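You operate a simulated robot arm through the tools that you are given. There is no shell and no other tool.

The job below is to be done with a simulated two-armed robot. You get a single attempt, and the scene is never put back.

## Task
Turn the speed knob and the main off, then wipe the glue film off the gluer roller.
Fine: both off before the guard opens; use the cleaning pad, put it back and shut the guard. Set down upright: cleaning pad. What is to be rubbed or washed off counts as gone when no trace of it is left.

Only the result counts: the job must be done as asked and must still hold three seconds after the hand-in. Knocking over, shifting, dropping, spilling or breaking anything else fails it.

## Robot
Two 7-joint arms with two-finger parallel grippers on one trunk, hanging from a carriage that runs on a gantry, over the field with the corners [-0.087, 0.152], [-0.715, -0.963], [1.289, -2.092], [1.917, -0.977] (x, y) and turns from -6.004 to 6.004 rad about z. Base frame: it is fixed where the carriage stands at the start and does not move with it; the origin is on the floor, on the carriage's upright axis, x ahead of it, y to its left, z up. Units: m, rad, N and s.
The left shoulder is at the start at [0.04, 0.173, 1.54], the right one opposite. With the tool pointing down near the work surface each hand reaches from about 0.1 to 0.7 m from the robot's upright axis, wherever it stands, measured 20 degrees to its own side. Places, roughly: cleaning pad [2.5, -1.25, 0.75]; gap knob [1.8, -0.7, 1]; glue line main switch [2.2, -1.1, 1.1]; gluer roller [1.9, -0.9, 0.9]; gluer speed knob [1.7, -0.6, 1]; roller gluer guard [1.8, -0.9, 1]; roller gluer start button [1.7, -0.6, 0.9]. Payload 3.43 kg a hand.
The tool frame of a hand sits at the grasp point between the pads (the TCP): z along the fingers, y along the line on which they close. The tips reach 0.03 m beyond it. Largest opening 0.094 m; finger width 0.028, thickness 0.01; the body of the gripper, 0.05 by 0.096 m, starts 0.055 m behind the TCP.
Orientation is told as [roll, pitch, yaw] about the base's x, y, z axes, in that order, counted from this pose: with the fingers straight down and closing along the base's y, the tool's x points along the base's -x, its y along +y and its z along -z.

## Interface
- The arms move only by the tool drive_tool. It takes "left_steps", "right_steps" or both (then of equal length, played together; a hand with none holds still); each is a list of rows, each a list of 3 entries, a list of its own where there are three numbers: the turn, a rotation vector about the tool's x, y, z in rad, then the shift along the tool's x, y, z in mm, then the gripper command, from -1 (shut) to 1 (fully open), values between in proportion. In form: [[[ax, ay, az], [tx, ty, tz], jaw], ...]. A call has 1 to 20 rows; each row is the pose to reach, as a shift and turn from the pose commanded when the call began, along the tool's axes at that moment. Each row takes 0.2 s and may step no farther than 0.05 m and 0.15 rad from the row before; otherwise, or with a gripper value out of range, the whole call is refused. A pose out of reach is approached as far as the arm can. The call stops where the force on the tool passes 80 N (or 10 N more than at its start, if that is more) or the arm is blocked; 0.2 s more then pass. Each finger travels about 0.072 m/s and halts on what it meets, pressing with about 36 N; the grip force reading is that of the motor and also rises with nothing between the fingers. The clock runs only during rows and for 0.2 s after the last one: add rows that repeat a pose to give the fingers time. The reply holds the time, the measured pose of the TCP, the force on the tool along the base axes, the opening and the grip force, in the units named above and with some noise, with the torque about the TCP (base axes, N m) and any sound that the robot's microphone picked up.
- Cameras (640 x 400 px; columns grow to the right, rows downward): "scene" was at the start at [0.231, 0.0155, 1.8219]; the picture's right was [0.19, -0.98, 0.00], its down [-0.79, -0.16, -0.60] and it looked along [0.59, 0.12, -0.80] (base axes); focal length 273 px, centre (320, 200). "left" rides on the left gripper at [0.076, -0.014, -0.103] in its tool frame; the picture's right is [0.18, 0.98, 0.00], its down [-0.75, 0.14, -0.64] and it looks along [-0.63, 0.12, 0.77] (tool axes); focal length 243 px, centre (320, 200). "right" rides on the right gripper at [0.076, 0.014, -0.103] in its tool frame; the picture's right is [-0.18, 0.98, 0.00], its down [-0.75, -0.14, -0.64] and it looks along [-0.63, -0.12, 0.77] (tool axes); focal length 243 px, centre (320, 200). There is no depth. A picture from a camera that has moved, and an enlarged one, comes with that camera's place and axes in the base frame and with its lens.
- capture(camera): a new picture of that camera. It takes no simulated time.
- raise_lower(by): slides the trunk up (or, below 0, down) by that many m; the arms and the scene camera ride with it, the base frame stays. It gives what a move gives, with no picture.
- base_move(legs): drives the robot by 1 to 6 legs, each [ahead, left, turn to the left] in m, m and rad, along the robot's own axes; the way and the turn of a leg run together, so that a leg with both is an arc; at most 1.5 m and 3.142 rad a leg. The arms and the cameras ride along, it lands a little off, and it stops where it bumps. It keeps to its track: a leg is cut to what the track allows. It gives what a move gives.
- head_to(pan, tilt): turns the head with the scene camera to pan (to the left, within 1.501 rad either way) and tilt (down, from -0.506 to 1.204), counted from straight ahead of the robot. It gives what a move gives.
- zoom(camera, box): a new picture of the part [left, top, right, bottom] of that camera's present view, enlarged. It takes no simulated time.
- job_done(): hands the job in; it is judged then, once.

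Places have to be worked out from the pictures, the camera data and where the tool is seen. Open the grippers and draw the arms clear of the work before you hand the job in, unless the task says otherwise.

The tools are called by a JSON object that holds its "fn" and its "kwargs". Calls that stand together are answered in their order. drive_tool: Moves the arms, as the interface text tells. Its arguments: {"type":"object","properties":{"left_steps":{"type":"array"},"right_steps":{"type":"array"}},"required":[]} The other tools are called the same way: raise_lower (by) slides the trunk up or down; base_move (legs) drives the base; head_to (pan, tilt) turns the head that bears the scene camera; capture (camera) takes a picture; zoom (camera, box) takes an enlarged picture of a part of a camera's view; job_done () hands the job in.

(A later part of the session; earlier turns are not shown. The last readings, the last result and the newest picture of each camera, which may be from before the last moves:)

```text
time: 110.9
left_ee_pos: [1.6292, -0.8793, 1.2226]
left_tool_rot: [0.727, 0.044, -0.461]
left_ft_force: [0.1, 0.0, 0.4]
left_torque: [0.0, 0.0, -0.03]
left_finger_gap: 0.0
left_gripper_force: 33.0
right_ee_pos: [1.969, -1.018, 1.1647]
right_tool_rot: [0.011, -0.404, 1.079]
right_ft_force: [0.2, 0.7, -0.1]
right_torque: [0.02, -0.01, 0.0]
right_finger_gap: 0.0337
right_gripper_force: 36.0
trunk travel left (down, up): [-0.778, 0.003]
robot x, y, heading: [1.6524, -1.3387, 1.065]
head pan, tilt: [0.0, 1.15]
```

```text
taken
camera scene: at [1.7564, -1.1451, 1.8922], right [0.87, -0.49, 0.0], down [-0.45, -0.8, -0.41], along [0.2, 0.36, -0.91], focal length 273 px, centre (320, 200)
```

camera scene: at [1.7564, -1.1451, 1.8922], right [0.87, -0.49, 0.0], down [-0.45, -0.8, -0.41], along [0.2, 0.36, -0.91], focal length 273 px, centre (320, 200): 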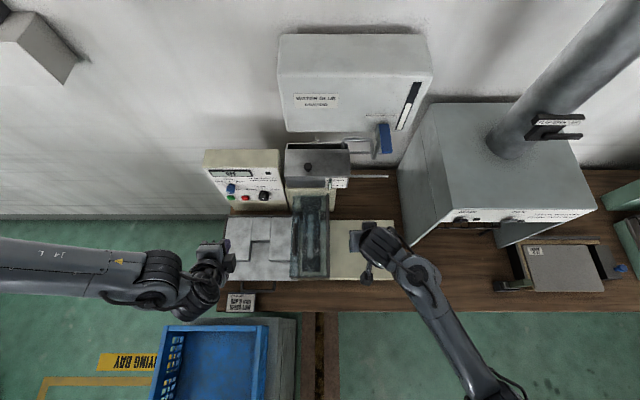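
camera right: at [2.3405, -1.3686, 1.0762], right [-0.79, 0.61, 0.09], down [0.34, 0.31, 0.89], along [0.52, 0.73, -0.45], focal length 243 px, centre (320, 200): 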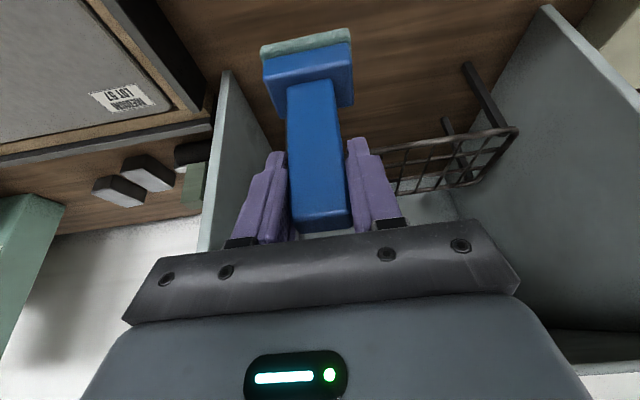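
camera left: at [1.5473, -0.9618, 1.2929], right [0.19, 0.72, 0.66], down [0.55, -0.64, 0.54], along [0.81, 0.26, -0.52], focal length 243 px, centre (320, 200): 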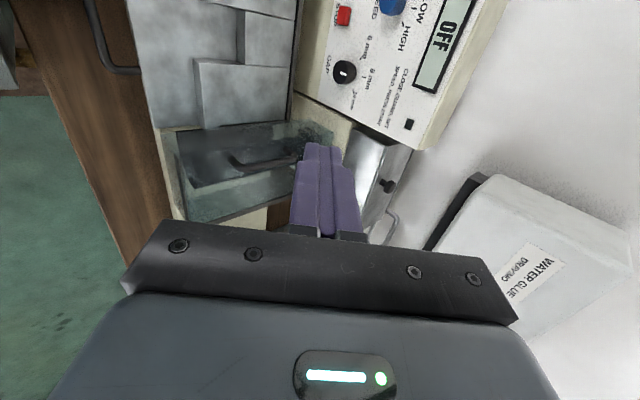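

A clean frontal view. I zoom on the guard.

{"fn": "zoom", "kwargs": {"camera": "scene", "box": [230, 170, 390, 300]}}

{"fn": "capture", "kwargs": {"camera": "left"}}

{"fn": "capture", "kwargs": {"camera": "right"}}

```text
3.08 times, centred on (310, 235) of scene
camera zoom: at [1.7564, -1.1451, 1.8922], right [0.87, -0.49, 0.0], down [-0.45, -0.8, -0.41], along [0.2, 0.36, -0.91], focal length 839 px, centre (351, 92)
```

zoom: 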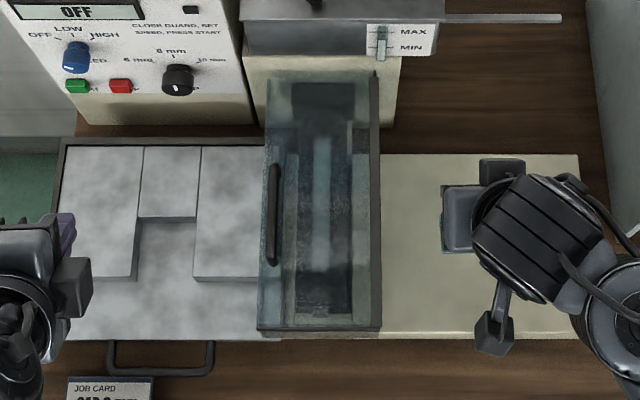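

```text
taken
camera left: at [1.5301, -0.9175, 1.2928], right [0.19, 0.73, 0.66], down [0.55, -0.63, 0.54], along [0.81, 0.27, -0.52], focal length 243 px, centre (320, 200)
```

left: 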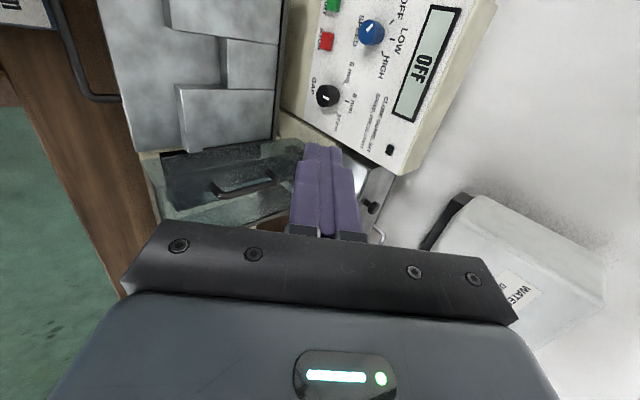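

```text
taken
camera right: at [1.9046, -1.1091, 1.2288], right [-0.79, 0.61, 0.08], down [0.34, 0.32, 0.88], along [0.51, 0.73, -0.46], focal length 243 px, centre (320, 200)
```

right: 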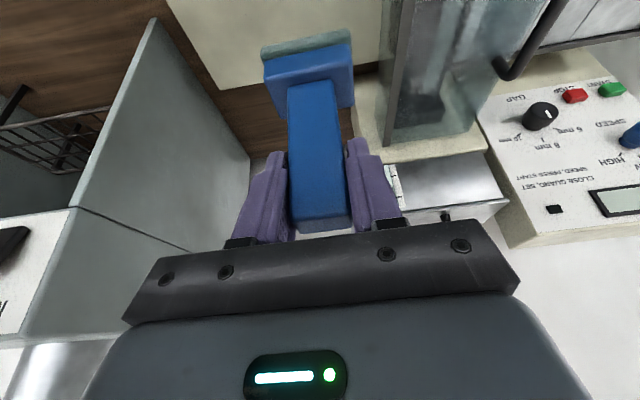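

The display reads OFF and a whitish film band is visible on the roller through the guard. I rotate the left wrist −90° about its axis so its jaws close along the bench direction.

{"fn": "drive_tool", "kwargs": {"left_steps": [[[0, 0, -0.14], [0, 0, 0], -0.5], [[0, 0, -0.28], [0, 0, 0], 0], [[0, 0, -0.42], [0, 0, 0], 0], [[0, 0, -0.56], [0, 0, 0], 0], [[0, 0, -0.7], [0, 0, 0], 0], [[0, 0, -0.84], [0, 0, 0], 0], [[0, 0, -0.98], [0, 0, 0], 0], [[0, 0, -1.12], [0, 0, 0], 0], [[0, 0, -1.26], [0, 0, 0], 0], [[0, 0, -1.4], [0, 0, 0], 0], [[0, 0, -1.5], [0, 0, 0], 0], [[0, 0, -1.57], [0, 0, 0], 0], [[0, 0, -1.57], [0, 0, 0], 0]]}}

{"fn": "capture", "kwargs": {"camera": "left"}}

```text
time: 113.7
left_ee_pos: [1.6309, -0.8799, 1.2212]
left_tool_rot: [0.057, -0.728, 1.072]
left_ft_force: [0.0, -0.1, 0.0]
left_torque: [0.0, -0.01, 0.01]
left_finger_gap: 0.0472
left_gripper_force: 0.1
right_ee_pos: [1.9677, -1.017, 1.1652]
right_tool_rot: [0.012, -0.403, 1.079]
right_ft_force: [-0.5, -1.1, -0.3]
right_torque: [-0.01, -0.01, -0.02]
right_finger_gap: 0.0334
right_gripper_force: 35.6
trunk travel left (down, up): [-0.778, 0.003]
robot x, y, heading: [1.6514, -1.3403, 1.061]
head pan, tilt: [0.0, 1.15]
```

```text
taken
camera left: at [1.5895, -0.9984, 1.2472], right [-0.95, 0.32, -0.08], down [-0.03, 0.16, 0.99], along [0.32, 0.93, -0.15], focal length 243 px, centre (320, 200)
```

left: 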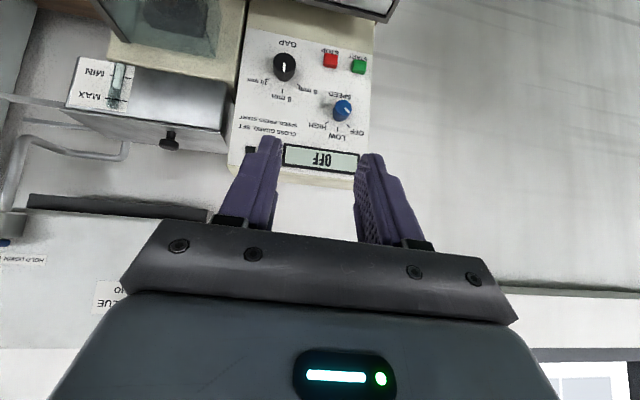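

I move the pad-holding right hand aside to the right and bring the left hand above the guard handle, reducing its lean to 0.4 rad.

{"fn": "drive_tool", "kwargs": {"left_steps": [[[0, 0.04, 0], [3, -15, 15], 0], [[0, 0.08, 0], [6, -35, 34], 0], [[0, 0.13, 0], [10, -55, 54], 0], [[0, 0.18, 0], [13, -75, 74], 0], [[0, 0.23, 0], [17, -95, 94], 0], [[0, 0.28, 0], [20, -115, 114], 0], [[0, 0.33, 0], [24, -137, 134], 0], [[0, 0.33, 0], [27, -155, 152], 0], [[0, 0.33, 0], [27, -155, 152], 0]], "right_steps": [[[0, 0, 0], [4, -15, -6], -1], [[0, 0, 0], [9, -35, -14], -1], [[0, 0, 0], [14, -55, -22], -1], [[0, 0, 0], [19, -75, -30], -1], [[0, 0, 0], [24, -95, -38], -1], [[0, 0, 0], [29, -115, -46], -1], [[0, 0, 0], [34, -135, -54], -1], [[0, 0, 0], [39, -150, -60], -1], [[0, 0, 0], [39, -150, -60], -1]]}}

{"fn": "capture", "kwargs": {"camera": "left"}}

{"fn": "zoom", "kwargs": {"camera": "scene", "box": [230, 170, 390, 300]}}

```text
time: 115.7
left_ee_pos: [1.7989, -0.8729, 1.0857]
left_tool_rot: [0.048, -0.4, 1.09]
left_ft_force: [1.0, 0.5, 0.8]
left_torque: [-0.02, -0.02, 0.03]
left_finger_gap: 0.0469
left_gripper_force: 0.0
right_ee_pos: [2.0796, -1.1495, 1.2022]
right_tool_rot: [-0.017, -0.394, 1.102]
right_ft_force: [-0.7, 0.4, -0.7]
right_torque: [0.01, 0.01, -0.02]
right_finger_gap: 0.0337
right_gripper_force: 35.7
trunk travel left (down, up): [-0.778, 0.003]
robot x, y, heading: [1.6519, -1.3356, 1.057]
head pan, tilt: [0.0, 1.15]
```

```text
taken
camera left: at [1.7668, -0.978, 1.1499], right [-0.96, 0.29, -0.03], down [0.11, 0.44, 0.89], along [0.27, 0.85, -0.46], focal length 243 px, centre (320, 200)
```

left: 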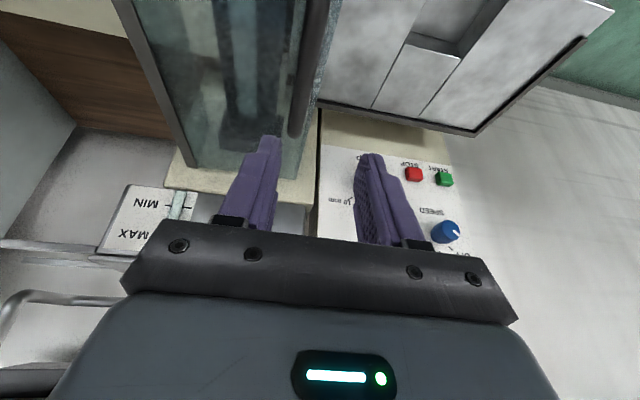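

```text
3.08 times, centred on (310, 235) of scene
camera zoom: at [1.7563, -1.1451, 1.8922], right [0.87, -0.49, 0.0], down [-0.45, -0.8, -0.41], along [0.2, 0.36, -0.91], focal length 839 px, centre (351, 92)
```

zoom: 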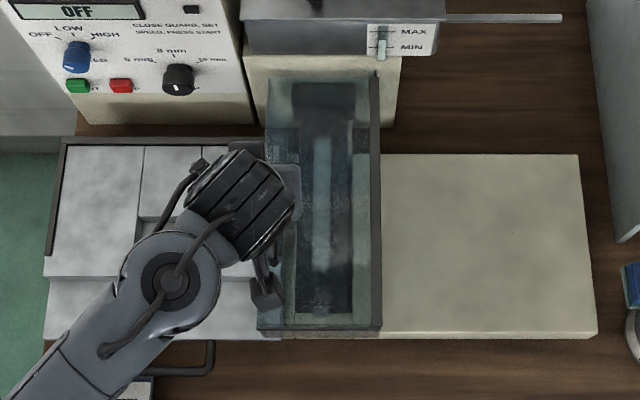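

The bar lies at along≈0.192 m, 1 cm to the right of the hand's centre. I shift 11 mm and descend in small steps to z≈1.03.

{"fn": "drive_tool", "kwargs": {"left_steps": [[[0, 0, 0], [3, -5, 6], 0], [[0, 0, 0], [10, -11, 20], 0], [[0, 0, 0], [17, -11, 33], 0], [[0, 0, 0], [22, -11, 43], 0], [[0, 0, 0], [26, -11, 50], 0], [[0, 0, 0], [26, -11, 50], 0]]}}

{"fn": "capture", "kwargs": {"camera": "left"}}

{"fn": "zoom", "kwargs": {"camera": "scene", "box": [260, 190, 360, 280]}}

```text
time: 117.1
left_ee_pos: [1.805, -0.8815, 1.0281]
left_tool_rot: [0.049, -0.397, 1.09]
left_ft_force: [-0.6, -0.2, -0.1]
left_torque: [0.01, 0.03, 0.01]
left_finger_gap: 0.0472
left_gripper_force: 0.1
right_ee_pos: [2.0818, -1.1476, 1.2044]
right_tool_rot: [-0.017, -0.4, 1.099]
right_ft_force: [0.1, -0.1, -1.5]
right_torque: [-0.02, -0.02, 0.0]
right_finger_gap: 0.0336
right_gripper_force: 35.8
trunk travel left (down, up): [-0.778, 0.003]
robot x, y, heading: [1.6509, -1.3401, 1.061]
head pan, tilt: [0.0, 1.15]
```

```text
taken
camera left: at [1.7724, -0.9875, 1.0936], right [-0.96, 0.29, -0.03], down [0.11, 0.44, 0.89], along [0.27, 0.85, -0.46], focal length 243 px, centre (320, 200)
```

left: 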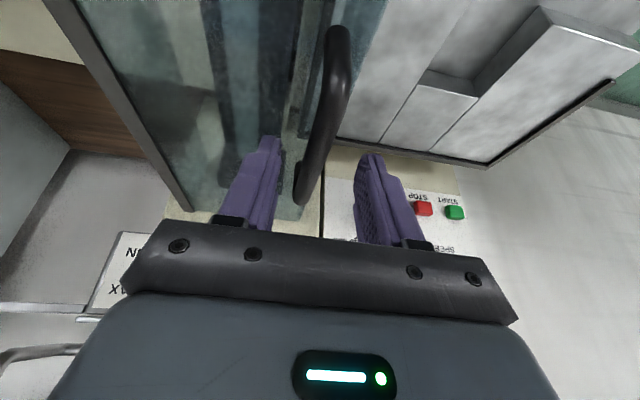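

```text
4.44 times, centred on (310, 235) of scene
camera zoom: at [1.7563, -1.1451, 1.8922], right [0.87, -0.49, 0.0], down [-0.45, -0.8, -0.41], along [0.2, 0.36, -0.91], focal length 1212 px, centre (364, 44)
```

zoom: 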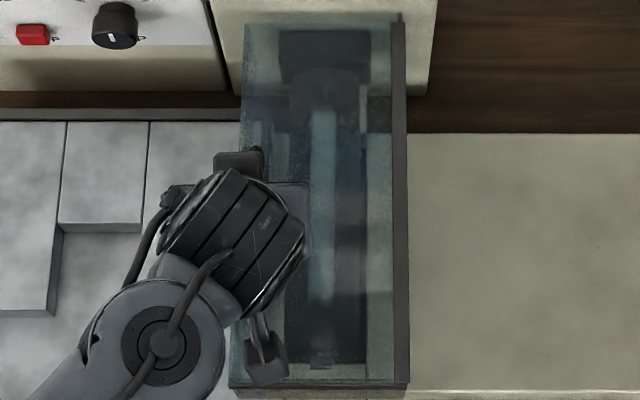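

The bar (z≈1.010) is between the fingers. I go 8 mm lower and close on it.

{"fn": "drive_tool", "kwargs": {"left_steps": [[[0, 0, 0], [1.5, 0, 3.7], 0], [[0, 0, 0], [3.1, 0, 7.4], 0], [[0, 0, 0], [3.1, 0, 7.4], -0.4], [[0, 0, 0], [3.1, 0, 7.4], -0.8], [[0, 0, 0], [3.1, 0, 7.4], -1], [[0, 0, 0], [3.1, 0, 7.4], -1], [[0, 0, 0], [3.1, 0, 7.4], -1]]}}

{"fn": "capture", "kwargs": {"camera": "left"}}

```text
time: 118.7
left_ee_pos: [1.8088, -0.8829, 1.02]
left_tool_rot: [0.042, -0.397, 1.089]
left_ft_force: [16.3, -10.5, 2.7]
left_torque: [0.1, -0.23, 0.12]
left_finger_gap: 0.0155
left_gripper_force: 45.2
right_ee_pos: [2.0862, -1.147, 1.2078]
right_tool_rot: [-0.021, -0.403, 1.099]
right_ft_force: [0.4, -0.3, -0.8]
right_torque: [0.0, 0.0, 0.0]
right_finger_gap: 0.0333
right_gripper_force: 35.9
trunk travel left (down, up): [-0.778, 0.003]
robot x, y, heading: [1.6507, -1.3366, 1.064]
head pan, tilt: [0.0, 1.15]
```

```text
taken
camera left: at [1.7756, -0.9888, 1.0849], right [-0.96, 0.29, -0.03], down [0.1, 0.45, 0.89], along [0.27, 0.85, -0.46], focal length 243 px, centre (320, 200)
```

left: 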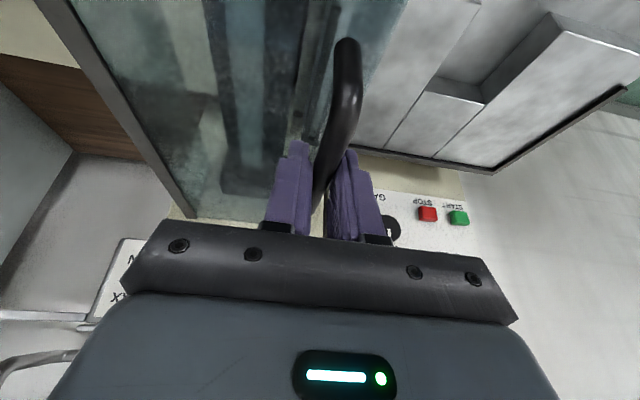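

The handle is gripped. Taking the hinge as the far top edge (along≈0.307, z≈0.975), I lift along the arc for the first 20° and watch the forces.

{"fn": "drive_tool", "kwargs": {"left_steps": [[[0, 0, 0], [-3, -2.7, -7.1], -1], [[0, 0, 0], [-5.9, -5.9, -14], -1], [[0, 0, 0], [-8.7, -9.6, -20.7], -1], [[0, 0, 0], [-11.4, -13.9, -27.2], -1], [[0, 0, 0], [-14, -18.5, -33.4], -1], [[0, 0, 0], [-14, -18.5, -33.4], -1]]}}

{"fn": "capture", "kwargs": {"camera": "left"}}

{"fn": "capture", "kwargs": {"camera": "scene"}}

```text
time: 120.1
left_ee_pos: [1.8206, -0.8905, 1.055]
left_tool_rot: [0.047, -0.397, 1.091]
left_ft_force: [2.1, 1.0, -2.1]
left_torque: [-0.69, 0.4, -1.17]
left_finger_gap: 0.0134
left_gripper_force: 45.0
right_ee_pos: [2.084, -1.1453, 1.207]
right_tool_rot: [-0.017, -0.404, 1.1]
right_ft_force: [0.9, -0.6, -1.9]
right_torque: [-0.02, 0.01, -0.04]
right_finger_gap: 0.0337
right_gripper_force: 36.0
trunk travel left (down, up): [-0.778, 0.003]
robot x, y, heading: [1.6492, -1.3357, 1.062]
head pan, tilt: [0.0, 1.15]
```

```text
taken
camera left: at [1.7881, -0.9959, 1.1193], right [-0.96, 0.29, -0.03], down [0.11, 0.45, 0.89], along [0.27, 0.85, -0.46], focal length 243 px, centre (320, 200)
```

left: 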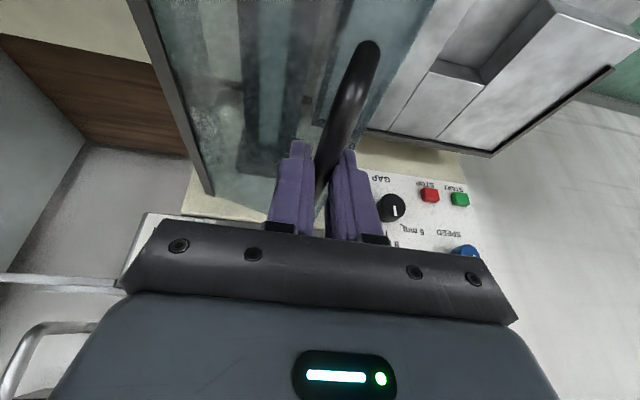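

```text
taken
camera scene: at [1.7562, -1.1451, 1.8923], right [0.87, -0.49, 0.0], down [-0.45, -0.8, -0.41], along [0.2, 0.36, -0.91], focal length 273 px, centre (320, 200)
```

scene: 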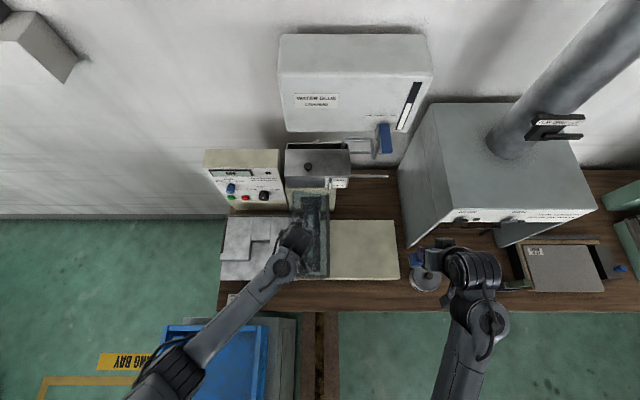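

Low forces and the bar still in the grip. I check the guard closely.

{"fn": "zoom", "kwargs": {"camera": "scene", "box": [260, 180, 360, 280]}}

```text
4.00 times, centred on (310, 230) of scene
camera zoom: at [1.7562, -1.1451, 1.8923], right [0.87, -0.49, 0.0], down [-0.45, -0.8, -0.41], along [0.2, 0.36, -0.91], focal length 1091 px, centre (360, 80)
```

zoom: 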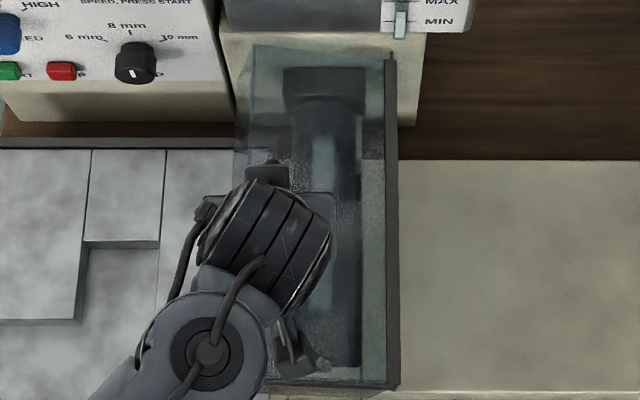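

The guard's near edge has risen with the handle. I continue the arc to about 60°.

{"fn": "drive_tool", "kwargs": {"left_steps": [[[0, 0, 0], [-3.1, -6.6, -7.3], -1], [[0, 0, 0], [-5.9, -13.8, -14], -1], [[0, 0, 0], [-8.4, -21.6, -20.1], -1], [[0, 0, 0], [-10.7, -29.9, -25.5], -1], [[0, 0, 0], [-12.7, -38.7, -30.3], -1], [[0, 0, 0], [-14.4, -47.9, -34.4], -1], [[0, 0, 0], [-15.8, -57.5, -37.6], -1], [[0, 0, 0], [-16.8, -67.4, -40.1], -1], [[0, 0, 0], [-16.8, -67.4, -40.1], -1]]}}

{"fn": "capture", "kwargs": {"camera": "left"}}

{"fn": "zoom", "kwargs": {"camera": "scene", "box": [250, 170, 410, 290]}}

```text
time: 121.3
left_ee_pos: [1.8401, -0.9, 1.0818]
left_tool_rot: [0.061, -0.389, 1.104]
left_ft_force: [-34.8, -5.5, 28.8]
left_torque: [-1.05, 0.93, -0.81]
left_finger_gap: 0.0136
left_gripper_force: 45.0
right_ee_pos: [2.0771, -1.144, 1.2043]
right_tool_rot: [-0.017, -0.401, 1.103]
right_ft_force: [0.4, 0.4, -0.1]
right_torque: [-0.03, -0.02, -0.01]
right_finger_gap: 0.0336
right_gripper_force: 35.9
trunk travel left (down, up): [-0.778, 0.003]
robot x, y, heading: [1.6499, -1.338, 1.066]
head pan, tilt: [0.0, 1.15]
stopped in row 5 (left hand): the force on the tool passed its limit at 84 N (the readings are from after the stop); the commanded pose is now the measured one
```

```text
taken
camera left: at [1.811, -1.0064, 1.1475], right [-0.96, 0.27, -0.01], down [0.11, 0.45, 0.89], along [0.25, 0.85, -0.46], focal length 243 px, centre (320, 200)
```

left: 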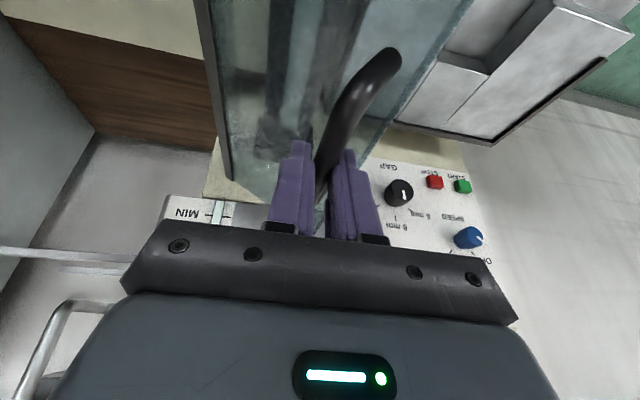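

```text
3.33 times, centred on (330, 230) of scene
camera zoom: at [1.7528, -1.1448, 1.8919], right [0.87, -0.49, 0.0], down [-0.45, -0.8, -0.41], along [0.19, 0.36, -0.91], focal length 909 px, centre (287, 100)
```

zoom: 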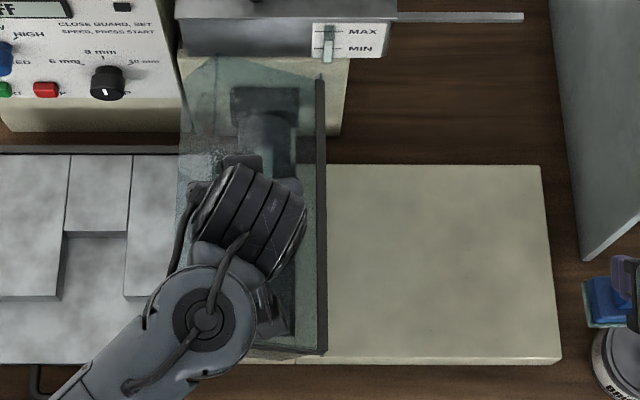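

The arc needs slightly more lift (the hinge is a bit further away than assumed; refit radius ≈0.128 m). I relieve the strain and continue in 5° steps.

{"fn": "drive_tool", "kwargs": {"left_steps": [[[0, 0, 0], [-0.9, 1.5, -2.3], -1], [[0, 0, 0], [-3.6, -6.2, -8.9], -1], [[0, 0, 0], [-6.2, -15.1, -15.2], -1], [[0, 0, 0], [-8.5, -24.5, -20.7], -1]]}}

{"fn": "zoom", "kwargs": {"camera": "scene", "box": [250, 170, 410, 290]}}

```text
time: 122.3
left_ee_pos: [1.8714, -0.9162, 1.1057]
left_tool_rot: [0.051, -0.394, 1.096]
left_ft_force: [-29.5, -15.2, 40.3]
left_torque: [-0.19, 0.35, -1.34]
left_finger_gap: 0.0129
left_gripper_force: 45.2
right_ee_pos: [2.0796, -1.1456, 1.2044]
right_tool_rot: [-0.017, -0.401, 1.101]
right_ft_force: [0.8, 0.9, -0.4]
right_torque: [-0.01, 0.04, 0.0]
right_finger_gap: 0.0337
right_gripper_force: 36.0
trunk travel left (down, up): [-0.778, 0.003]
robot x, y, heading: [1.6502, -1.3389, 1.064]
head pan, tilt: [0.0, 1.15]
```

```text
3.33 times, centred on (330, 230) of scene
camera zoom: at [1.7544, -1.1452, 1.8921], right [0.87, -0.49, 0.0], down [-0.45, -0.8, -0.41], along [0.2, 0.36, -0.91], focal length 909 px, centre (287, 100)
```

zoom: 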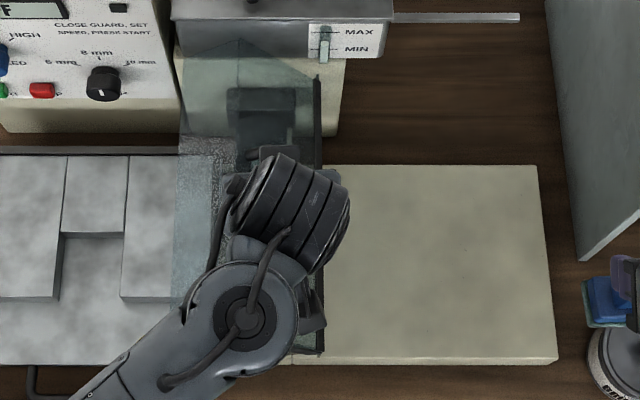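

The guard is over 50° open; an upward reaction suggests the fingertips touch the plate, so I raise the grip ~5 mm on the bar and continue the refined arc.

{"fn": "drive_tool", "kwargs": {"left_steps": [[[0, 0, 0], [-1.5, 1, -3.7], -1], [[0, 0, 0], [-3.4, -7.9, -8.2], -1], [[0, 0, 0], [-4.7, -18.3, -11.3], -1], [[0, 0, 0], [-5.6, -28.9, -13.4], -1]]}}

{"fn": "capture", "kwargs": {"camera": "left"}}

{"fn": "zoom", "kwargs": {"camera": "scene", "box": [250, 170, 410, 290]}}

```text
time: 123.3
left_ee_pos: [1.898, -0.9303, 1.1135]
left_tool_rot: [0.054, -0.388, 1.099]
left_ft_force: [-2.9, -8.1, -16.6]
left_torque: [-0.61, 0.28, -1.36]
left_finger_gap: 0.0125
left_gripper_force: 44.5
right_ee_pos: [2.0819, -1.1483, 1.2057]
right_tool_rot: [-0.021, -0.399, 1.101]
right_ft_force: [-0.4, 0.2, -0.8]
right_torque: [0.01, 0.0, -0.02]
right_finger_gap: 0.0336
right_gripper_force: 36.1
trunk travel left (down, up): [-0.778, 0.003]
robot x, y, heading: [1.6532, -1.3369, 1.062]
head pan, tilt: [0.0, 1.15]
```

```text
taken
camera left: at [1.8672, -1.0365, 1.1795], right [-0.96, 0.28, -0.02], down [0.11, 0.45, 0.89], along [0.26, 0.85, -0.46], focal length 243 px, centre (320, 200)
```

left: 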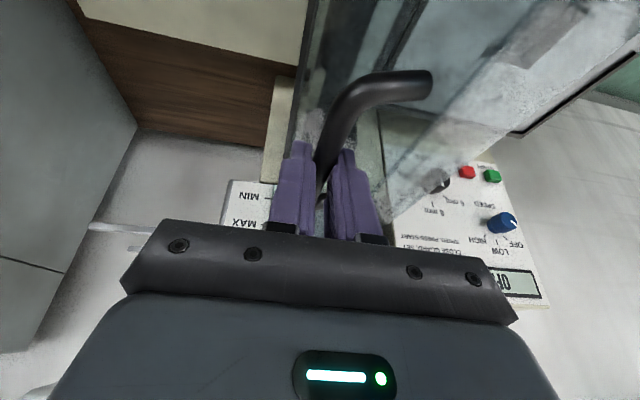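

```text
3.33 times, centred on (330, 230) of scene
camera zoom: at [1.755, -1.1458, 1.8914], right [0.87, -0.49, 0.0], down [-0.45, -0.8, -0.41], along [0.2, 0.35, -0.91], focal length 909 px, centre (287, 100)
```

zoom: 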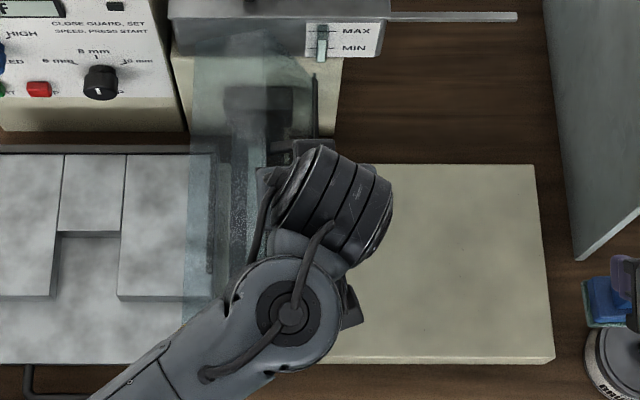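

Forces are low again; guard ≈70° open. I continue toward ~90°.

{"fn": "drive_tool", "kwargs": {"left_steps": [[[0, 0, 0], [0.2, -10.7, 0.6], -1], [[0, 0, 0], [0, -21.6, 0.1], -1], [[0, 0, 0], [0.2, -32.5, 0.6], -1], [[0, 0, 0], [0.8, -43.2, 1.8], -1]]}}

{"fn": "capture", "kwargs": {"camera": "left"}}

{"fn": "zoom", "kwargs": {"camera": "scene", "box": [250, 170, 410, 290]}}

```text
time: 124.3
left_ee_pos: [1.9375, -0.9504, 1.1117]
left_tool_rot: [0.05, -0.392, 1.097]
left_ft_force: [-12.3, -28.7, 11.1]
left_torque: [-0.8, 0.42, -1.36]
left_finger_gap: 0.0129
left_gripper_force: 44.8
right_ee_pos: [2.0811, -1.1491, 1.2049]
right_tool_rot: [-0.021, -0.4, 1.105]
right_ft_force: [-0.4, -0.2, -0.9]
right_torque: [-0.01, 0.01, 0.01]
right_finger_gap: 0.0335
right_gripper_force: 35.9
trunk travel left (down, up): [-0.778, 0.003]
robot x, y, heading: [1.6506, -1.3395, 1.061]
head pan, tilt: [0.0, 1.15]
```

```text
taken
camera left: at [1.906, -1.056, 1.177], right [-0.96, 0.28, -0.02], down [0.11, 0.45, 0.89], along [0.26, 0.85, -0.46], focal length 243 px, centre (320, 200)
```

left: 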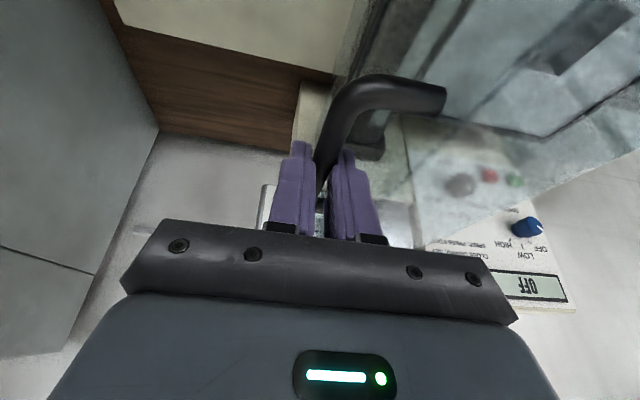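

```text
3.33 times, centred on (330, 230) of scene
camera zoom: at [1.7548, -1.1463, 1.8916], right [0.87, -0.49, 0.0], down [-0.45, -0.8, -0.41], along [0.2, 0.35, -0.91], focal length 909 px, centre (287, 100)
```

zoom: 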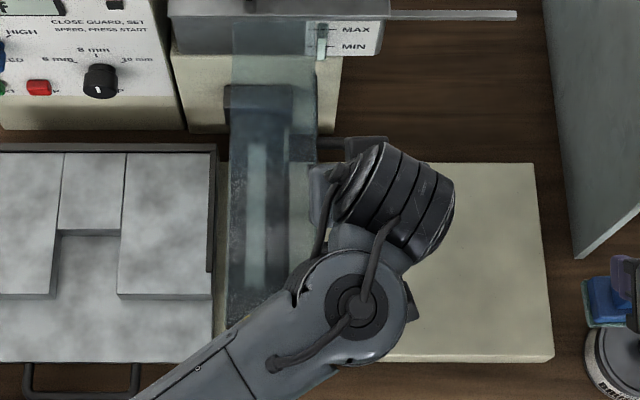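

The guard is near vertical and the film on the roller is exposed. I push past vertical so that it may rest open.

{"fn": "drive_tool", "kwargs": {"left_steps": [[[0, 0, 0], [0.5, -10.6, 1.2], -1], [[0, 0, 0], [1.8, -21, 4.3], -1], [[0, 0, 0], [3.4, -31, 8.1], -1]]}}

{"fn": "zoom", "kwargs": {"camera": "scene", "box": [250, 170, 410, 290]}}

```text
time: 125.1
left_ee_pos: [1.9625, -0.9612, 1.1009]
left_tool_rot: [0.054, -0.388, 1.098]
left_ft_force: [-11.3, -20.4, 0.7]
left_torque: [-1.1, 0.62, -1.24]
left_finger_gap: 0.0127
left_gripper_force: 45.3
right_ee_pos: [2.0809, -1.1479, 1.2058]
right_tool_rot: [-0.021, -0.399, 1.104]
right_ft_force: [-1.1, 0.0, -1.0]
right_torque: [-0.02, -0.01, -0.02]
right_finger_gap: 0.0339
right_gripper_force: 35.7
trunk travel left (down, up): [-0.778, 0.003]
robot x, y, heading: [1.6478, -1.3349, 1.061]
head pan, tilt: [0.0, 1.15]
```

```text
3.33 times, centred on (330, 230) of scene
camera zoom: at [1.7547, -1.1459, 1.8914], right [0.87, -0.49, 0.0], down [-0.45, -0.8, -0.41], along [0.2, 0.35, -0.91], focal length 909 px, centre (287, 100)
```

zoom: 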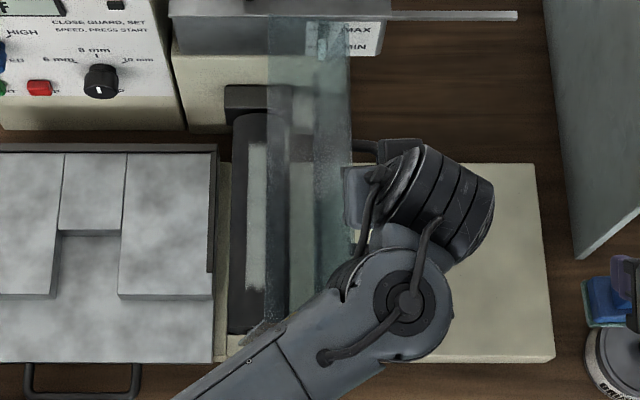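

It keeps moving freely; I continue a bit further to find the stop.

{"fn": "drive_tool", "kwargs": {"left_steps": [[[0, 0, 0], [1.9, -9.7, 4.6], -1], [[0, 0, 0], [4.1, -18.8, 10], -1], [[0, 0, 0], [6.6, -27.4, 16.1], -1]]}}

{"fn": "zoom", "kwargs": {"camera": "scene", "box": [250, 170, 410, 290]}}

{"fn": "capture", "kwargs": {"camera": "right"}}

```text
time: 125.7
left_ee_pos: [1.9788, -0.9554, 1.0926]
left_tool_rot: [0.069, -0.426, 1.077]
left_ft_force: [1.8, -31.0, 26.2]
left_torque: [-0.12, -0.06, -1.11]
left_finger_gap: 0.0136
left_gripper_force: 45.0
right_ee_pos: [2.0852, -1.1516, 1.2061]
right_tool_rot: [-0.025, -0.399, 1.102]
right_ft_force: [-0.3, -0.1, -1.5]
right_torque: [-0.04, 0.01, 0.0]
right_finger_gap: 0.0336
right_gripper_force: 36.2
trunk travel left (down, up): [-0.778, 0.003]
robot x, y, heading: [1.6505, -1.3404, 1.056]
head pan, tilt: [0.0, 1.15]
stopped in row 3 (left hand): the force on the tool passed its limit at 86 N (the readings are from after the stop); the commanded pose is now the measured one
```

```text
3.33 times, centred on (330, 230) of scene
camera zoom: at [1.7567, -1.1477, 1.8919], right [0.87, -0.49, 0.0], down [-0.45, -0.8, -0.41], along [0.2, 0.35, -0.91], focal length 909 px, centre (287, 100)
```

zoom: 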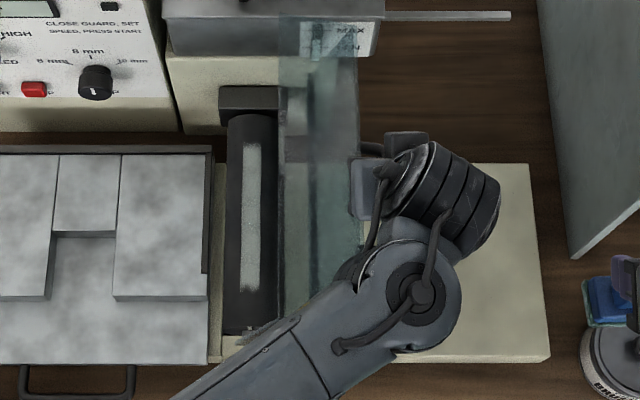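

```text
taken
camera right: at [2.02, -1.2418, 1.2703], right [-0.8, 0.6, 0.05], down [0.31, 0.34, 0.89], along [0.52, 0.72, -0.46], focal length 243 px, centre (320, 200)
```

right: 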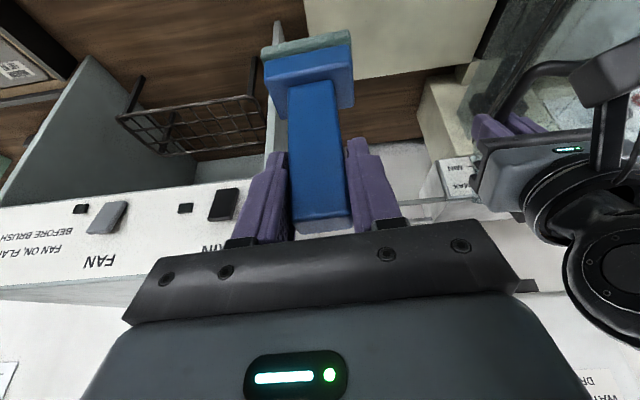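

The guard has reached its stop (~108°, past vertical) and the film on the roller is fully exposed. I loosen the left jaws slightly and lift the hand off, checking that the guard stays.

{"fn": "drive_tool", "kwargs": {"left_steps": [[[0, 0, 0], [0, 0, 0], -0.7], [[0, 0, 0], [0, 0, 0], -0.55], [[0, 0, 0], [0, 0, 0], -0.52], [[0, 0, 0], [0, 0, 0], -0.52], [[0, 0, 0], [-2.5, -2, -5.5], -0.52], [[0, 0, 0], [-6, -3, -13], -0.52], [[0, 0, 0], [-10, -3, -22], -0.52], [[0, 0, 0], [-16, -3, -36], -0.52], [[0, 0, 0], [-22, -3, -50], -0.52]]}}

{"fn": "capture", "kwargs": {"camera": "left"}}

{"fn": "zoom", "kwargs": {"camera": "scene", "box": [250, 170, 410, 290]}}

```text
time: 127.7
left_ee_pos: [1.9797, -0.9539, 1.1448]
left_tool_rot: [0.071, -0.421, 1.09]
left_ft_force: [-0.5, -0.6, -0.1]
left_torque: [-0.02, 0.01, 0.01]
left_finger_gap: 0.0226
left_gripper_force: 0.0
right_ee_pos: [2.0837, -1.1469, 1.2066]
right_tool_rot: [-0.019, -0.402, 1.1]
right_ft_force: [-0.1, -0.1, -0.6]
right_torque: [-0.03, 0.0, -0.01]
right_finger_gap: 0.0336
right_gripper_force: 35.6
trunk travel left (down, up): [-0.778, 0.003]
robot x, y, heading: [1.6496, -1.339, 1.058]
head pan, tilt: [0.0, 1.15]
```

```text
taken
camera left: at [1.949, -1.0622, 1.2053], right [-0.96, 0.28, -0.01], down [0.11, 0.42, 0.9], along [0.26, 0.86, -0.43], focal length 243 px, centre (320, 200)
```

left: 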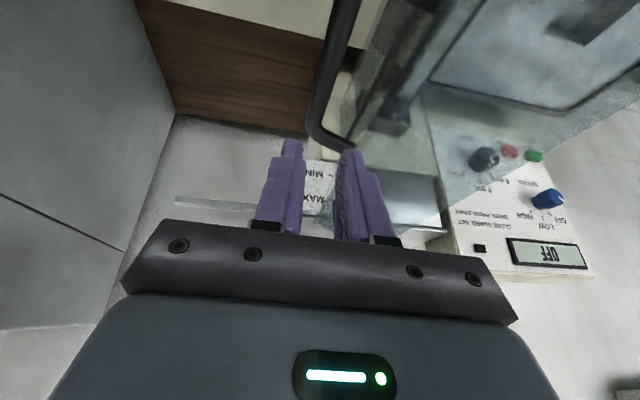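

```text
3.33 times, centred on (330, 230) of scene
camera zoom: at [1.7562, -1.146, 1.8922], right [0.87, -0.49, 0.0], down [-0.45, -0.8, -0.41], along [0.2, 0.36, -0.91], focal length 909 px, centre (287, 100)
```

zoom: 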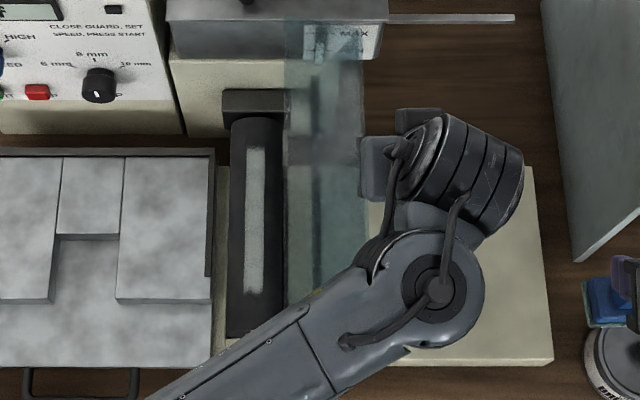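

The guard stays open by itself. I lift the left hand clear, then move it back to the left, away from the roller.

{"fn": "drive_tool", "kwargs": {"left_steps": [[[0, -0.05, 0], [-3, 0, -20], -0.52], [[0, -0.1, 0], [-5, 0, -41], -0.52], [[0, -0.15, 0], [-8, 0, -62], -0.52], [[0, -0.2, 0], [-11, 0, -83], -0.52], [[0, -0.25, 0], [-13, 0, -104], -0.52], [[0, -0.25, 0], [-13, 30, -104], -0.52], [[0, -0.25, 0], [-13, 70, -104], -0.52], [[0, -0.25, 0], [-10, 110, -108], -0.52], [[0, -0.25, 0], [-5, 150, -112], -0.52], [[0, -0.25, 0], [0, 190, -116], -0.52], [[0, -0.25, 0], [5, 230, -120], -0.52], [[0, -0.25, 0], [10, 270, -124], -0.52], [[0, -0.25, 0], [10, 300, -124], -0.52]]}}

{"fn": "capture", "kwargs": {"camera": "scene"}}

{"fn": "zoom", "kwargs": {"camera": "scene", "box": [250, 170, 410, 290]}}

```text
time: 130.5
left_ee_pos: [1.6893, -0.8836, 1.2721]
left_tool_rot: [0.087, -0.671, 1.061]
left_ft_force: [-0.3, 0.0, 0.7]
left_torque: [0.02, -0.02, 0.02]
left_finger_gap: 0.0226
left_gripper_force: 0.0
right_ee_pos: [2.0834, -1.1482, 1.2062]
right_tool_rot: [-0.022, -0.401, 1.102]
right_ft_force: [0.1, 0.1, -1.3]
right_torque: [0.0, -0.03, -0.01]
right_finger_gap: 0.0335
right_gripper_force: 36.1
trunk travel left (down, up): [-0.778, 0.003]
robot x, y, heading: [1.6511, -1.3421, 1.061]
head pan, tilt: [0.0, 1.15]
```

```text
taken
camera scene: at [1.7561, -1.1461, 1.8922], right [0.87, -0.49, 0.0], down [-0.45, -0.8, -0.41], along [0.2, 0.36, -0.91], focal length 273 px, centre (320, 200)
```

scene: 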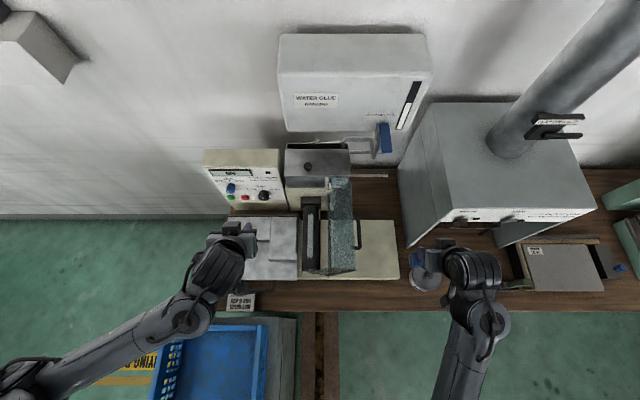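

```text
3.33 times, centred on (330, 230) of scene
camera zoom: at [1.7561, -1.1461, 1.8922], right [0.87, -0.49, 0.0], down [-0.45, -0.8, -0.41], along [0.2, 0.36, -0.91], focal length 909 px, centre (287, 100)
```

zoom: 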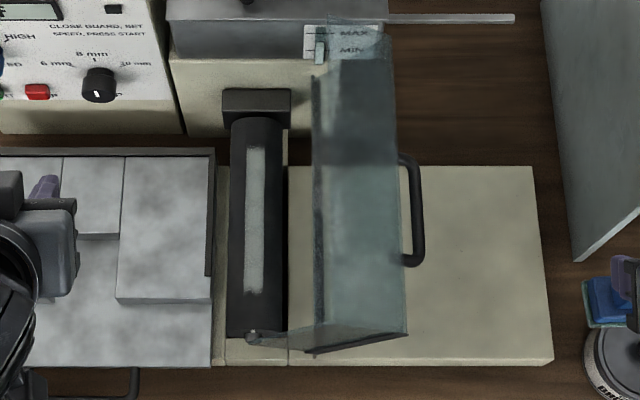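

Now a clear view of the roller with the whitish film strip on top. I take the left and right camera views to triangulate the roller height.

{"fn": "capture", "kwargs": {"camera": "left"}}

{"fn": "capture", "kwargs": {"camera": "right"}}

```text
taken
camera left: at [1.651, -1.0013, 1.3037], right [-0.95, 0.3, -0.05], down [0.02, 0.2, 0.98], along [0.31, 0.93, -0.2], focal length 243 px, centre (320, 200)
```

left: 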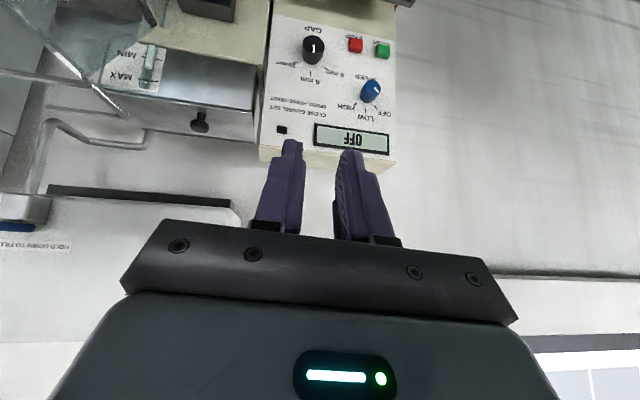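

```text
taken
camera right: at [2.0187, -1.2382, 1.2701], right [-0.8, 0.6, 0.05], down [0.31, 0.34, 0.89], along [0.52, 0.72, -0.46], focal length 243 px, centre (320, 200)
```

right: 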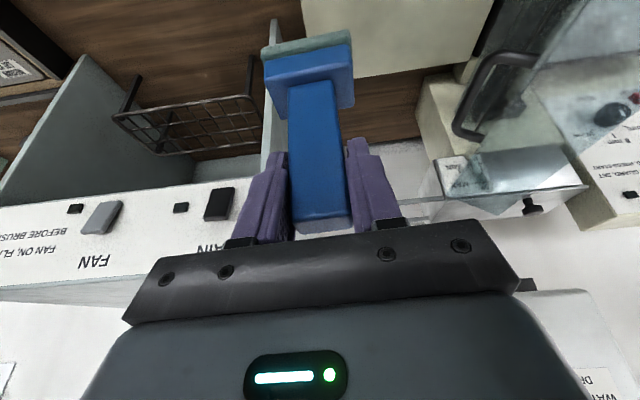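

The left camera needs to look lower; I pull the left hand back and tilt it down to see the roller from the side.

{"fn": "drive_tool", "kwargs": {"left_steps": [[[0, 0.05, 0], [20, 0, 0], -0.52], [[0, 0.1, 0], [45, 0, 0], -0.52], [[0, 0.16, 0], [75, 0, -1], -0.52], [[0, 0.22, 0], [105, 0, -1], -0.52], [[0, 0.28, 0], [135, 0, -2], -0.52], [[0, 0.32, 0], [164, 0, -2], -0.52], [[0, 0.32, 0], [164, 0, -2], -0.52]]}}

{"fn": "capture", "kwargs": {"camera": "left"}}

```text
time: 132.1
left_ee_pos: [1.6277, -0.996, 1.1715]
left_tool_rot: [0.071, -0.349, 1.095]
left_ft_force: [0.0, -0.3, -0.4]
left_torque: [-0.02, 0.06, 0.01]
left_finger_gap: 0.0226
left_gripper_force: 0.0
right_ee_pos: [2.0849, -1.147, 1.2076]
right_tool_rot: [-0.021, -0.4, 1.102]
right_ft_force: [-0.2, -0.2, -0.9]
right_torque: [-0.01, 0.01, 0.0]
right_finger_gap: 0.0337
right_gripper_force: 35.9
trunk travel left (down, up): [-0.778, 0.003]
robot x, y, heading: [1.6475, -1.3353, 1.06]
head pan, tilt: [0.0, 1.15]
```

```text
taken
camera left: at [1.5991, -1.1006, 1.2395], right [-0.96, 0.28, 0.0], down [0.14, 0.47, 0.87], along [0.24, 0.84, -0.49], focal length 243 px, centre (320, 200)
```

left: 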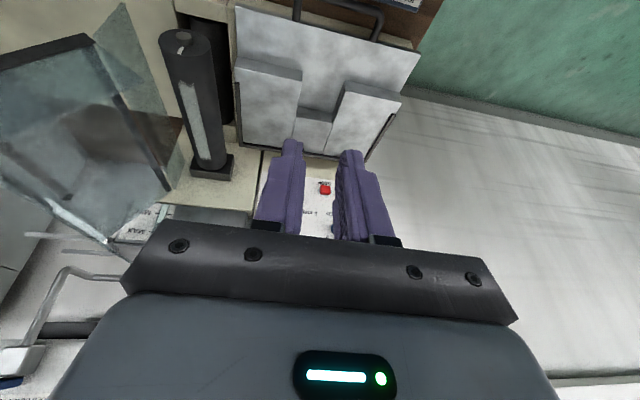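

{"fn": "zoom", "kwargs": {"camera": "left", "box": [120, 10, 280, 200]}}

{"fn": "zoom", "kwargs": {"camera": "scene", "box": [290, 190, 370, 285]}}

```text
2.11 times, centred on (200, 105) of left
camera zoom: at [1.5991, -1.1006, 1.2395], right [-0.96, 0.28, 0.0], down [0.14, 0.47, 0.87], along [0.24, 0.84, -0.49], focal length 511 px, centre (573, 400)
```

zoom: 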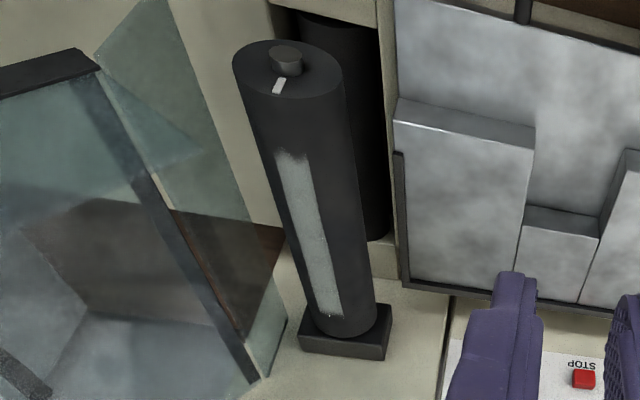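

```text
4.21 times, centred on (330, 238) of scene
camera zoom: at [1.7562, -1.1461, 1.8922], right [0.87, -0.49, 0.0], down [-0.45, -0.8, -0.41], along [0.2, 0.36, -0.91], focal length 1149 px, centre (278, 42)
```

zoom: 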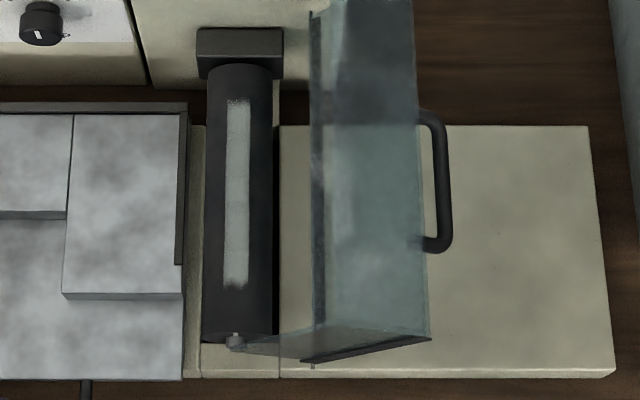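

Roller top line is at z≈0.949, film from e2≈0.173 to 0.328 along the roller (at along≈0.2435). I raise the pad hand to clear the open guard and shift the left hand further left.

{"fn": "drive_tool", "kwargs": {"left_steps": [[[0, 0, 0], [0, 15, 0], -0.52], [[0, 0, 0], [0, 40, 0], -0.52], [[0, 0, 0], [0, 65, 0], -0.52], [[0, 0, 0], [0, 90, 0], -0.52], [[0, 0, 0], [0, 110, 0], -0.52], [[0, 0, 0], [0, 120, 0], -0.52]], "right_steps": [[[0, 0, 0], [-4, 0, -9], -1], [[0, 0, 0], [-8, 0, -19], -1], [[0, 0, 0], [-13, 0, -30], -1], [[0, 0, 0], [-18, 0, -42], -1], [[0, 0, 0], [-23, 0, -54], -1], [[0, 0, 0], [-27, 0, -64], -1]]}}

```text
time: 133.5
left_ee_pos: [1.5223, -0.9421, 1.1782]
left_tool_rot: [0.07, -0.351, 1.093]
left_ft_force: [0.3, -1.0, 0.3]
left_torque: [0.02, 0.02, 0.0]
left_finger_gap: 0.0228
left_gripper_force: 0.1
right_ee_pos: [2.09, -1.1567, 1.2726]
right_tool_rot: [-0.056, -0.386, 1.122]
right_ft_force: [-0.2, 0.1, -0.4]
right_torque: [0.01, 0.01, 0.03]
right_finger_gap: 0.0335
right_gripper_force: 36.0
trunk travel left (down, up): [-0.778, 0.003]
robot x, y, heading: [1.6499, -1.3406, 1.057]
head pan, tilt: [0.0, 1.15]
```

I carry the pad over the guard toward the roller in two stages, first half now.

{"fn": "drive_tool", "kwargs": {"right_steps": [[[0, 0, 0], [-5, 15, 2], -1], [[0, 0, 0], [-14, 37, 6], -1], [[0, 0, 0], [-24, 62, 10], -1], [[0, 0, 0], [-34, 87, 14], -1], [[0, 0, 0], [-44, 112, 19], -1], [[0, 0, 0], [-54, 137, 23], -1], [[0, 0, 0], [-63, 158, 27], -1], [[0, 0, 0], [-63, 158, 27], -1]]}}

{"fn": "capture", "kwargs": {"camera": "scene"}}

```text
time: 135.3
left_ee_pos: [1.5227, -0.9423, 1.1787]
left_tool_rot: [0.073, -0.351, 1.094]
left_ft_force: [0.1, 0.5, 0.2]
left_torque: [0.01, -0.03, 0.02]
left_finger_gap: 0.0224
left_gripper_force: 0.2
right_ee_pos: [1.972, -1.0145, 1.2714]
right_tool_rot: [-0.023, -0.402, 1.1]
right_ft_force: [-0.1, 0.1, -0.5]
right_torque: [0.0, 0.01, 0.03]
right_finger_gap: 0.0336
right_gripper_force: 36.3
trunk travel left (down, up): [-0.778, 0.003]
robot x, y, heading: [1.6481, -1.3383, 1.055]
head pan, tilt: [0.0, 1.15]
```

```text
taken
camera scene: at [1.7562, -1.1461, 1.8922], right [0.87, -0.49, 0.0], down [-0.45, -0.8, -0.41], along [0.2, 0.36, -0.91], focal length 273 px, centre (320, 200)
```

scene: 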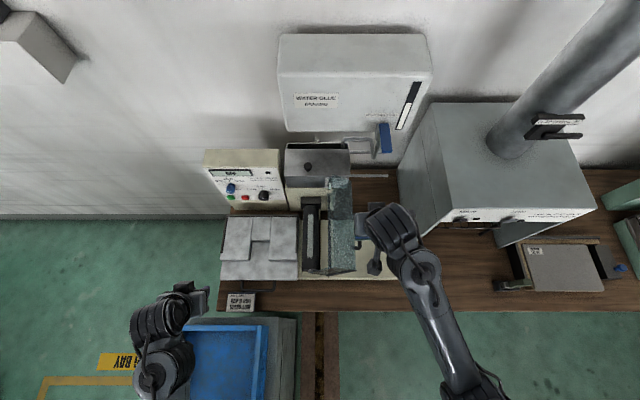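

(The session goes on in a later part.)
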